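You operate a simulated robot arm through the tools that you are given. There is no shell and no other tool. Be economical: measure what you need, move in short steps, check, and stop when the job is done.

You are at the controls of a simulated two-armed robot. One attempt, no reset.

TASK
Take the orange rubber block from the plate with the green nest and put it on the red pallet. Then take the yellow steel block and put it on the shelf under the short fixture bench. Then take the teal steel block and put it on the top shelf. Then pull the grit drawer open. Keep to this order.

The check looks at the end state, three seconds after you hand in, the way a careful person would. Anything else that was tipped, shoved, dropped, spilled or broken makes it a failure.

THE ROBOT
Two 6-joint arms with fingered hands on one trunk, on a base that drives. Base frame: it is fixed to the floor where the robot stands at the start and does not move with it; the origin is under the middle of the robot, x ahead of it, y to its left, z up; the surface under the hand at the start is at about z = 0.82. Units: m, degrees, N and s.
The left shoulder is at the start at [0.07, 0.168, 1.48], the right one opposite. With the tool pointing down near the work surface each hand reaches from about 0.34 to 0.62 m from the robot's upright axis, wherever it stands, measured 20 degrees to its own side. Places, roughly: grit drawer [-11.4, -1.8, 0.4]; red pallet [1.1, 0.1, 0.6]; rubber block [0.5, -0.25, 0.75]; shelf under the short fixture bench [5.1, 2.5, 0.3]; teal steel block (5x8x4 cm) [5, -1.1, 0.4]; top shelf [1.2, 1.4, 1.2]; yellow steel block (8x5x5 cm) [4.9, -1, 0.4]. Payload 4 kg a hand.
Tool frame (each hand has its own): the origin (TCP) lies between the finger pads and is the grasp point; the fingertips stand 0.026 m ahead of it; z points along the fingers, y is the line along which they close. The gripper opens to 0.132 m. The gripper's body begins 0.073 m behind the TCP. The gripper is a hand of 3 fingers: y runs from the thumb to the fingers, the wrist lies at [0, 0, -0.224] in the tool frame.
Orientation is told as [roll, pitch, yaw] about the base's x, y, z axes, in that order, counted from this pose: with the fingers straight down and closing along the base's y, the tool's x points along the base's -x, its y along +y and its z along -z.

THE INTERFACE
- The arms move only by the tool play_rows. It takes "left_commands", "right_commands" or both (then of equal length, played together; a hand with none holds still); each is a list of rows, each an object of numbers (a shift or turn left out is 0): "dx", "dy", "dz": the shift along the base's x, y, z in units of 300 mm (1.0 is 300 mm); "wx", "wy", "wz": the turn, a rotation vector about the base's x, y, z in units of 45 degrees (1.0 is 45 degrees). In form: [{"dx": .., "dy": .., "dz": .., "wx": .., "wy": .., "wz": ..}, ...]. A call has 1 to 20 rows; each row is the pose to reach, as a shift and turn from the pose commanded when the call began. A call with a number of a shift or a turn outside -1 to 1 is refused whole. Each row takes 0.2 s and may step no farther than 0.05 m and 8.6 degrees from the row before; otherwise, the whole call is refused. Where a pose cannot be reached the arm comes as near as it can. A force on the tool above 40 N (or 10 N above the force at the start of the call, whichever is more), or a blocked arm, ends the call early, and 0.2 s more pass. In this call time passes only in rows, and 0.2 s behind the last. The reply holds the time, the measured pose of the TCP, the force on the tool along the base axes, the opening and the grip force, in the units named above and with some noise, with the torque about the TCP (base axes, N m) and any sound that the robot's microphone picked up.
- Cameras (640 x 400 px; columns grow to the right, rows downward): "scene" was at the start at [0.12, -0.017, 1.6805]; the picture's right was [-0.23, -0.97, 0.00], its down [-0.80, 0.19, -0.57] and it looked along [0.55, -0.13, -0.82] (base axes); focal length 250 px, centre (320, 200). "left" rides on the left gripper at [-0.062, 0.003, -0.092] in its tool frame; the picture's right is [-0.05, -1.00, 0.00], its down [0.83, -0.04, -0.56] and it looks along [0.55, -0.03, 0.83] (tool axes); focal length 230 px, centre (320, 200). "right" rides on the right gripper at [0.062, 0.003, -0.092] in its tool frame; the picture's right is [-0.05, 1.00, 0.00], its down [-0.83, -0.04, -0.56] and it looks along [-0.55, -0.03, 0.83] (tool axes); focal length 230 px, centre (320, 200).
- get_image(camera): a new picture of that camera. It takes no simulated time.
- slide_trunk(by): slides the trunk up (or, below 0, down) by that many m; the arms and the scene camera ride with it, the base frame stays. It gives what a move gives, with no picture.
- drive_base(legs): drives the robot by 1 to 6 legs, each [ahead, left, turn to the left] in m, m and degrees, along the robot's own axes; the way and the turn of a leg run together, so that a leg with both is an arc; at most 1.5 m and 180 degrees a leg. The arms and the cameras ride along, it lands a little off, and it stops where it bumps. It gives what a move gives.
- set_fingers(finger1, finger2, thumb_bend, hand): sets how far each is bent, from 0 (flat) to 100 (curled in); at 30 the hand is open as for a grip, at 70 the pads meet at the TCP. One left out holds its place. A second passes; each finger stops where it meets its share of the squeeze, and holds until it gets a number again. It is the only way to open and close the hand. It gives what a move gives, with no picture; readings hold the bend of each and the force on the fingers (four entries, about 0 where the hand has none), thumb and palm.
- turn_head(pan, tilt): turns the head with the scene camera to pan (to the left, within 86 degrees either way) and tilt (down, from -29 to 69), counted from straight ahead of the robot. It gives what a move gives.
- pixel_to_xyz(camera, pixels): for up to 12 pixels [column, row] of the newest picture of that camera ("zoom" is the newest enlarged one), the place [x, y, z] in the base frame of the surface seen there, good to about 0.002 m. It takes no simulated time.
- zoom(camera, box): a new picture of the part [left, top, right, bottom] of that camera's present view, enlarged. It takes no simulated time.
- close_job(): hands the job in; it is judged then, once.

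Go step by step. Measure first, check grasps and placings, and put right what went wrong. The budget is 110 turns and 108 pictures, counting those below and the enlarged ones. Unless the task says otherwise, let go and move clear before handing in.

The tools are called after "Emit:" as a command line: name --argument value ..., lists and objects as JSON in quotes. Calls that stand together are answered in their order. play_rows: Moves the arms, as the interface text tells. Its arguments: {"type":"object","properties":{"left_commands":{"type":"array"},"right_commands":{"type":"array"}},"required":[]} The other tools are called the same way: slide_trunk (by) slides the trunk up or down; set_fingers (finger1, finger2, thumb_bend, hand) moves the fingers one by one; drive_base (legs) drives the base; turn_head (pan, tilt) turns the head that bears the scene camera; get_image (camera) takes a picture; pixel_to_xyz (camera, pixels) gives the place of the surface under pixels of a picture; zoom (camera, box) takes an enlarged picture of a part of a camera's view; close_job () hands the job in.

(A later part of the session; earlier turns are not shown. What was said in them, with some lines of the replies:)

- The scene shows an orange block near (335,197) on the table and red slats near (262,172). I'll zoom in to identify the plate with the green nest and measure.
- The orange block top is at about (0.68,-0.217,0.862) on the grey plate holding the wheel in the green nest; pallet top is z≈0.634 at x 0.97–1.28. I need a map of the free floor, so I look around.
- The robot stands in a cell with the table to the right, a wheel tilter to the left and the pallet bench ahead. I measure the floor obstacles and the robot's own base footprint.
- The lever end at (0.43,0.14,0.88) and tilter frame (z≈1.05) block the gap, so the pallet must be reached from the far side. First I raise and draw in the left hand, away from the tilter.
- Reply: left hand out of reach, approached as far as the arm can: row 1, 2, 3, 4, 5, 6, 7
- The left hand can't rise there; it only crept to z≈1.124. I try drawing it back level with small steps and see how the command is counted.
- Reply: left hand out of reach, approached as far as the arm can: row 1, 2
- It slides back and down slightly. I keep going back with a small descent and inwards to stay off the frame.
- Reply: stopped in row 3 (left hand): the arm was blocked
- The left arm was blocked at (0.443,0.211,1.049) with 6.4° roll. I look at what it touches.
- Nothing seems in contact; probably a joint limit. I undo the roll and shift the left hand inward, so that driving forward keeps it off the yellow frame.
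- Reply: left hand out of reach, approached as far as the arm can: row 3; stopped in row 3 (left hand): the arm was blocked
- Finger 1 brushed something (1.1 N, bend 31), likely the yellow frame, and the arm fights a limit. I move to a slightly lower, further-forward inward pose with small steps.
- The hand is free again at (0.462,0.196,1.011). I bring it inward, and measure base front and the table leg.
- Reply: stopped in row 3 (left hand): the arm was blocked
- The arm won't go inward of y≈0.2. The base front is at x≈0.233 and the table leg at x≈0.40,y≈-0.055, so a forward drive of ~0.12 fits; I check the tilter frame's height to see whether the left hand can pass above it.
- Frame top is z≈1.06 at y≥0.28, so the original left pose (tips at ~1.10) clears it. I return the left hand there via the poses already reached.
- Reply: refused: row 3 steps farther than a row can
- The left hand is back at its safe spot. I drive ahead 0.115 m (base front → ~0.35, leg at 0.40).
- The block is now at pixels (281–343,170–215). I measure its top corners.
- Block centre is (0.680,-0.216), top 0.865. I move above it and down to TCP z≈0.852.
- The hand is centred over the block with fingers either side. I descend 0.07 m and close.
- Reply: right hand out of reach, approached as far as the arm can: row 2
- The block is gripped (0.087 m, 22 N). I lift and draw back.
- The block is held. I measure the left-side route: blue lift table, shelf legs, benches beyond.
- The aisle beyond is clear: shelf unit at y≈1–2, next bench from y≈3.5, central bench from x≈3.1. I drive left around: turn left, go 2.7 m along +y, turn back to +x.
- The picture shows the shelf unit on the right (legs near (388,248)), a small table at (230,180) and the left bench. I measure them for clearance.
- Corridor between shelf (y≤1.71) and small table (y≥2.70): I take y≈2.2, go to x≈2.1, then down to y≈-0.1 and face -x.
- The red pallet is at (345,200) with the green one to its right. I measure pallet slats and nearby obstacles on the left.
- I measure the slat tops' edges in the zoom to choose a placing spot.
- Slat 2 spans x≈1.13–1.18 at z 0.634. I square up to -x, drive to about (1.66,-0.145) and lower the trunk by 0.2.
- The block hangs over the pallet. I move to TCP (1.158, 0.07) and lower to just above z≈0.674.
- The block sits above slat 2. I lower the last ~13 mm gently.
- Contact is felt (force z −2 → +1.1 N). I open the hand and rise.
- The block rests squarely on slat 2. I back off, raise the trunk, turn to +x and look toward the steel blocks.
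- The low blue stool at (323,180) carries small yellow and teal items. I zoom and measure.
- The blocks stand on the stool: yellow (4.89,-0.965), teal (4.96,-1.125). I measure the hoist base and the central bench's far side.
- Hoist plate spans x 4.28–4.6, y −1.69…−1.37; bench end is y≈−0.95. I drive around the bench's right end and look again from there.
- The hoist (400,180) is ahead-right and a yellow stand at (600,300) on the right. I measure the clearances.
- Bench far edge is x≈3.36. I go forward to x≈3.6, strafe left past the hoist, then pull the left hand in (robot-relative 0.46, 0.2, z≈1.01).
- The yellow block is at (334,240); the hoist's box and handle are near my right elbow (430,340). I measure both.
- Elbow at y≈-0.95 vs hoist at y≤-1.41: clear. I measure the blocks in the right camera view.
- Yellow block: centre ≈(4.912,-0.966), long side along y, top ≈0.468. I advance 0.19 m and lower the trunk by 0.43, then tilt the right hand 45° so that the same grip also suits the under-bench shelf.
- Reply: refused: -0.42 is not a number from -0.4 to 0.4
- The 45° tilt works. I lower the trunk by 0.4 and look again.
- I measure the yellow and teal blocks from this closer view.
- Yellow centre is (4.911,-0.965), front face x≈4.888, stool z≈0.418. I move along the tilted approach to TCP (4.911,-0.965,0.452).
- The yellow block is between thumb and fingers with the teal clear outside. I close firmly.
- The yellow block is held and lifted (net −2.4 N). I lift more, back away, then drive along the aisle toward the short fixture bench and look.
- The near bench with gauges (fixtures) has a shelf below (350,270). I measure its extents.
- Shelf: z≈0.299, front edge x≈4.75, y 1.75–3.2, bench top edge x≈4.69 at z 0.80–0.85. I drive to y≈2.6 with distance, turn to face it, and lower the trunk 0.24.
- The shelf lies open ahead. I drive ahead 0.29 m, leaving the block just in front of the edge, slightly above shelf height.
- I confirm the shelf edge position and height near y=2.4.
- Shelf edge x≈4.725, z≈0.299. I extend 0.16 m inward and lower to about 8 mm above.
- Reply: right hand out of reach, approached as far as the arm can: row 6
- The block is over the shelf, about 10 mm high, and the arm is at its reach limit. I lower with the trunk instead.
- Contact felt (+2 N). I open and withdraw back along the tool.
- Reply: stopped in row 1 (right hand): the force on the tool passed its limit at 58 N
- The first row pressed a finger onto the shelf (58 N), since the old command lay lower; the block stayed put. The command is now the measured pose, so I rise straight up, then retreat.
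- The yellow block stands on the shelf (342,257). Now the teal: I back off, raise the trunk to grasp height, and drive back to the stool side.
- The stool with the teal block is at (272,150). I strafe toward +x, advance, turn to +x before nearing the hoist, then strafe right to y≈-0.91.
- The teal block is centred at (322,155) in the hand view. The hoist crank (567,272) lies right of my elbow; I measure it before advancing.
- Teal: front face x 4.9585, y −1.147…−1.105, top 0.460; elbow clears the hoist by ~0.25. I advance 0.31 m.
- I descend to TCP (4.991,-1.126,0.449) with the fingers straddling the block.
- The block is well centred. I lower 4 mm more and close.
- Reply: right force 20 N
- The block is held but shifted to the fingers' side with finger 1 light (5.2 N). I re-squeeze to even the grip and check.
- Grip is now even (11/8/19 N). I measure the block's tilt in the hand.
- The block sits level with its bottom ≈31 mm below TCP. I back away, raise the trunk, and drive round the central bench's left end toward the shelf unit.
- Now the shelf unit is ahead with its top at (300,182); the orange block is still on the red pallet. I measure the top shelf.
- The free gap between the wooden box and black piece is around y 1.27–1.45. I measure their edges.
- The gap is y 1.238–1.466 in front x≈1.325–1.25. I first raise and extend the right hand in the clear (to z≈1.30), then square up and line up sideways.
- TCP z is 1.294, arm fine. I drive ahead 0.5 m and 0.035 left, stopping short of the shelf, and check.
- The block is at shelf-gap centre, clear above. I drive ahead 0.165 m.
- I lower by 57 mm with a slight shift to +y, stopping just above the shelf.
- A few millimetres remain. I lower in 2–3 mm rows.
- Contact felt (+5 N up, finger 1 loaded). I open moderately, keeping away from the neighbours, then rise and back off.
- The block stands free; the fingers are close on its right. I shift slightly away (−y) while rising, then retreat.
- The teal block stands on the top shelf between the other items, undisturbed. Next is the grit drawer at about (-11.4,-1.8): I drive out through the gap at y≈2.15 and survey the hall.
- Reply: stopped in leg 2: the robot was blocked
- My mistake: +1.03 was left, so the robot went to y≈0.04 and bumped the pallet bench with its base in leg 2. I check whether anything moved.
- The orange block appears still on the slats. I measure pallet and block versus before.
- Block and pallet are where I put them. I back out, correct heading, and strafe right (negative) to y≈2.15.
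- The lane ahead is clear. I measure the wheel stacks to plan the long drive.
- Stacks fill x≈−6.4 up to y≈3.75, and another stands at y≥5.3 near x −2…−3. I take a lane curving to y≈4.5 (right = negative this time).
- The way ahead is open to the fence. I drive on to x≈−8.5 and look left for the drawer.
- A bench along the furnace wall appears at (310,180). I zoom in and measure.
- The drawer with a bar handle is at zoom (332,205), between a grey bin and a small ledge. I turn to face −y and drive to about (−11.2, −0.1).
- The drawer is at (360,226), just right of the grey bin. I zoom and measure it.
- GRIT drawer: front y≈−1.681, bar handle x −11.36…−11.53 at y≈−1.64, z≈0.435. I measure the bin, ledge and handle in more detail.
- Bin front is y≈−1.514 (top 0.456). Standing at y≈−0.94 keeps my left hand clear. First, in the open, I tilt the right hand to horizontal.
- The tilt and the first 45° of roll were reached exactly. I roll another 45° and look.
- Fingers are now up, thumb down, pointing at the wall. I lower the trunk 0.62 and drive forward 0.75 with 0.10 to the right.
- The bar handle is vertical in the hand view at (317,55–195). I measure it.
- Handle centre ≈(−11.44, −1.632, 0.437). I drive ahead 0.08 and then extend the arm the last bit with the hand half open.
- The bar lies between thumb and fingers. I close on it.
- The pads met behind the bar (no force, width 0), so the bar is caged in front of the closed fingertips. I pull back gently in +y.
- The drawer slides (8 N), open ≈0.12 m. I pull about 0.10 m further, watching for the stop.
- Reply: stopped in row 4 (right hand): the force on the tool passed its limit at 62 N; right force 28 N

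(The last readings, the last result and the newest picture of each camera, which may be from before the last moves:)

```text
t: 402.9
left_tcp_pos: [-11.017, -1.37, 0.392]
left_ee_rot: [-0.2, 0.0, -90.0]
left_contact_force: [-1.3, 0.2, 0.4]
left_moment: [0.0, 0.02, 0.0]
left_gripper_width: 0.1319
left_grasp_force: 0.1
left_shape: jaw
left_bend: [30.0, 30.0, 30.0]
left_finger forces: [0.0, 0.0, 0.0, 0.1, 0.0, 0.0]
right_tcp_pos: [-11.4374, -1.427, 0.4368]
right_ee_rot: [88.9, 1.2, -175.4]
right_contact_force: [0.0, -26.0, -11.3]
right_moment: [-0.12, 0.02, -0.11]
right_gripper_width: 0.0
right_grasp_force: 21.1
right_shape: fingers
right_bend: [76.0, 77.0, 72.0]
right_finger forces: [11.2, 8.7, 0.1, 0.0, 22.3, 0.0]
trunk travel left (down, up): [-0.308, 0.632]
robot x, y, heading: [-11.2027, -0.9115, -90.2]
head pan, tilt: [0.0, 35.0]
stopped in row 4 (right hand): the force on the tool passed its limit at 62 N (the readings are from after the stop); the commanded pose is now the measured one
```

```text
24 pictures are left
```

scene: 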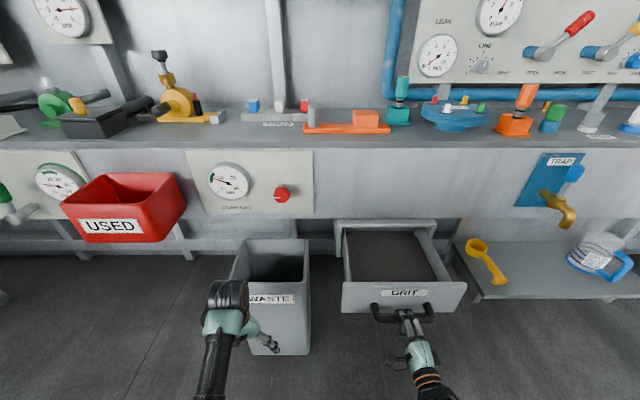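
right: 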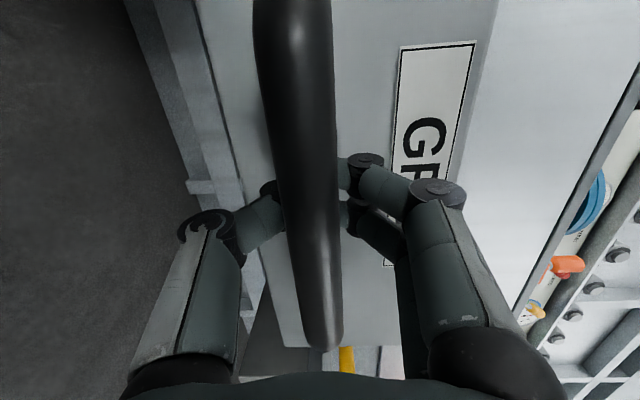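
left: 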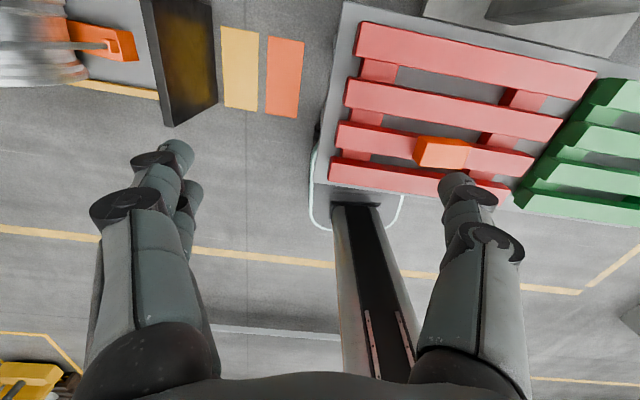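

The drawer hit its end stop at about 0.2 m open. I open the hand and back straight out.

Emit:
set_fingers --hand "right" --finger1 34 --finger2 34 --thumb_bend 36

Emit:
get_image --camera "right"

```text
t: 403.9
left_tcp_pos: [-11.0188, -1.3704, 0.3924]
left_ee_rot: [-0.3, 0.0, -90.1]
left_contact_force: [-0.1, -0.1, 0.4]
left_moment: [0.0, 0.02, -0.03]
left_gripper_width: 0.132
left_grasp_force: 0.0
left_shape: jaw
left_bend: [30.0, 30.0, 30.0]
left_finger forces: [0.0, 0.0, 0.0, 0.0, 0.0, 0.0]
right_tcp_pos: [-11.4366, -1.4249, 0.4385]
right_ee_rot: [89.0, 1.2, -175.3]
right_contact_force: [0.3, -1.7, -0.2]
right_moment: [0.0, 0.0, -0.02]
right_gripper_width: 0.1177
right_grasp_force: 0.0
right_shape: fingers
right_bend: [34.0, 34.0, 36.0]
right_finger forces: [0.1, 0.1, 0.1, 0.0, 0.0, 0.0]
trunk travel left (down, up): [-0.308, 0.632]
robot x, y, heading: [-11.2075, -0.9112, -90.0]
head pan, tilt: [0.0, 35.0]
```

```text
23 pictures are left
```

right: 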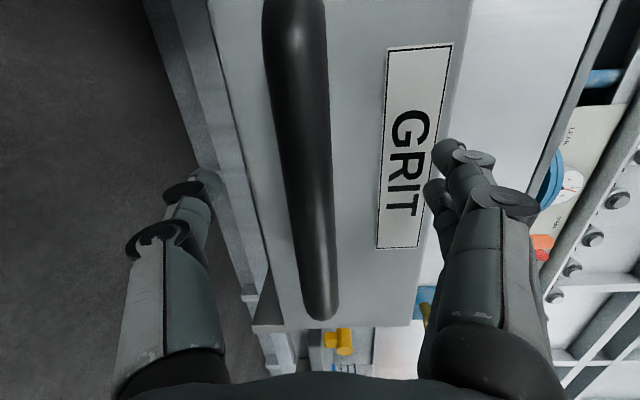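

The hand is free around the bar. I drive straight back 0.5 m and check the drawer.

Emit:
drive_base --legs '[[-0.5, 0, 0]]'

Emit:
get_image --camera "scene"

```text
t: 406.9
left_tcp_pos: [-11.016, -0.857, 0.3925]
left_ee_rot: [-0.2, -0.2, -90.0]
left_contact_force: [0.0, 0.4, -0.2]
left_moment: [-0.03, -0.02, 0.02]
left_gripper_width: 0.132
left_grasp_force: 0.0
left_shape: jaw
left_bend: [30.0, 30.0, 30.0]
left_finger forces: [0.0, 0.1, 0.0, 0.0, 0.0, 0.1]
right_tcp_pos: [-11.4341, -0.913, 0.4403]
right_ee_rot: [88.9, 1.2, -175.1]
right_contact_force: [0.4, -0.6, 0.0]
right_moment: [-0.01, -0.02, -0.02]
right_gripper_width: 0.1178
right_grasp_force: 0.0
right_shape: fingers
right_bend: [34.0, 34.0, 36.0]
right_finger forces: [0.0, 0.0, 0.0, 0.0, 0.1, 0.0]
trunk travel left (down, up): [-0.308, 0.632]
robot x, y, heading: [-11.2084, -0.4004, -90.1]
head pan, tilt: [0.0, 35.0]
```

```text
22 pictures are left
```

scene: 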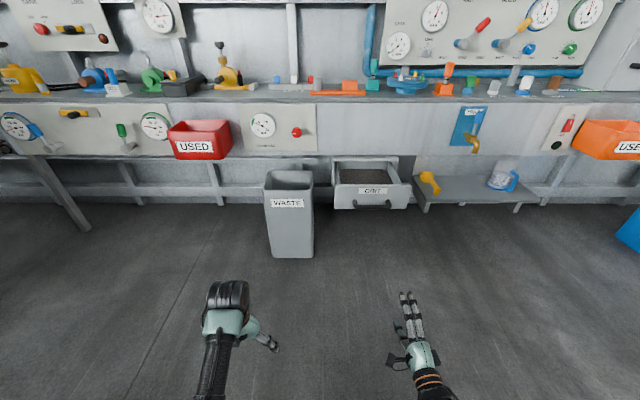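

The drawer remains open and the bin, scoop and jug stand undisturbed. I confirm the front's position.

Emit:
pixel_to_xyz --camera "scene" --pixels '[[350, 195], [400, 193], [371, 208], [370, 175]]'

```text
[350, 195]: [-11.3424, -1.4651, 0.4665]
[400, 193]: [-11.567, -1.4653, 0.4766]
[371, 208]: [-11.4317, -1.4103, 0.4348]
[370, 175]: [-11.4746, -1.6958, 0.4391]
```

The drawer front is now at y≈−1.465, against −1.681 when closed, so it is open by about 0.216 m. Both hands are clear, so I hand in.

Emit:
close_job

```text
The job is handed in.
```

I finished all four steps in order and handed the job in; I don't have the result of the check yet.

- **Orange block:** it sits flat on the second slat of the red pallet.
- **Yellow block:** it is on the shelf under the short fixture bench.
- **Teal block:** it is on the top shelf, between the wooden box and the black piece.
- **Grit drawer:** it is open about 0.22 m, out to its end stop.

**Contacts along the way:**
- After the teal block I strafed the wrong way and the base bumped the pallet bench. The orange block and pallet had not moved when I measured them afterwards.
- While I was letting go of the yellow block, one finger pressed on the shelf at 58 N. The block stayed upright.
- While I was moving the left arm early on, one of its fingers brushed something at about 1 N, probably the yellow frame. Nothing looked moved.
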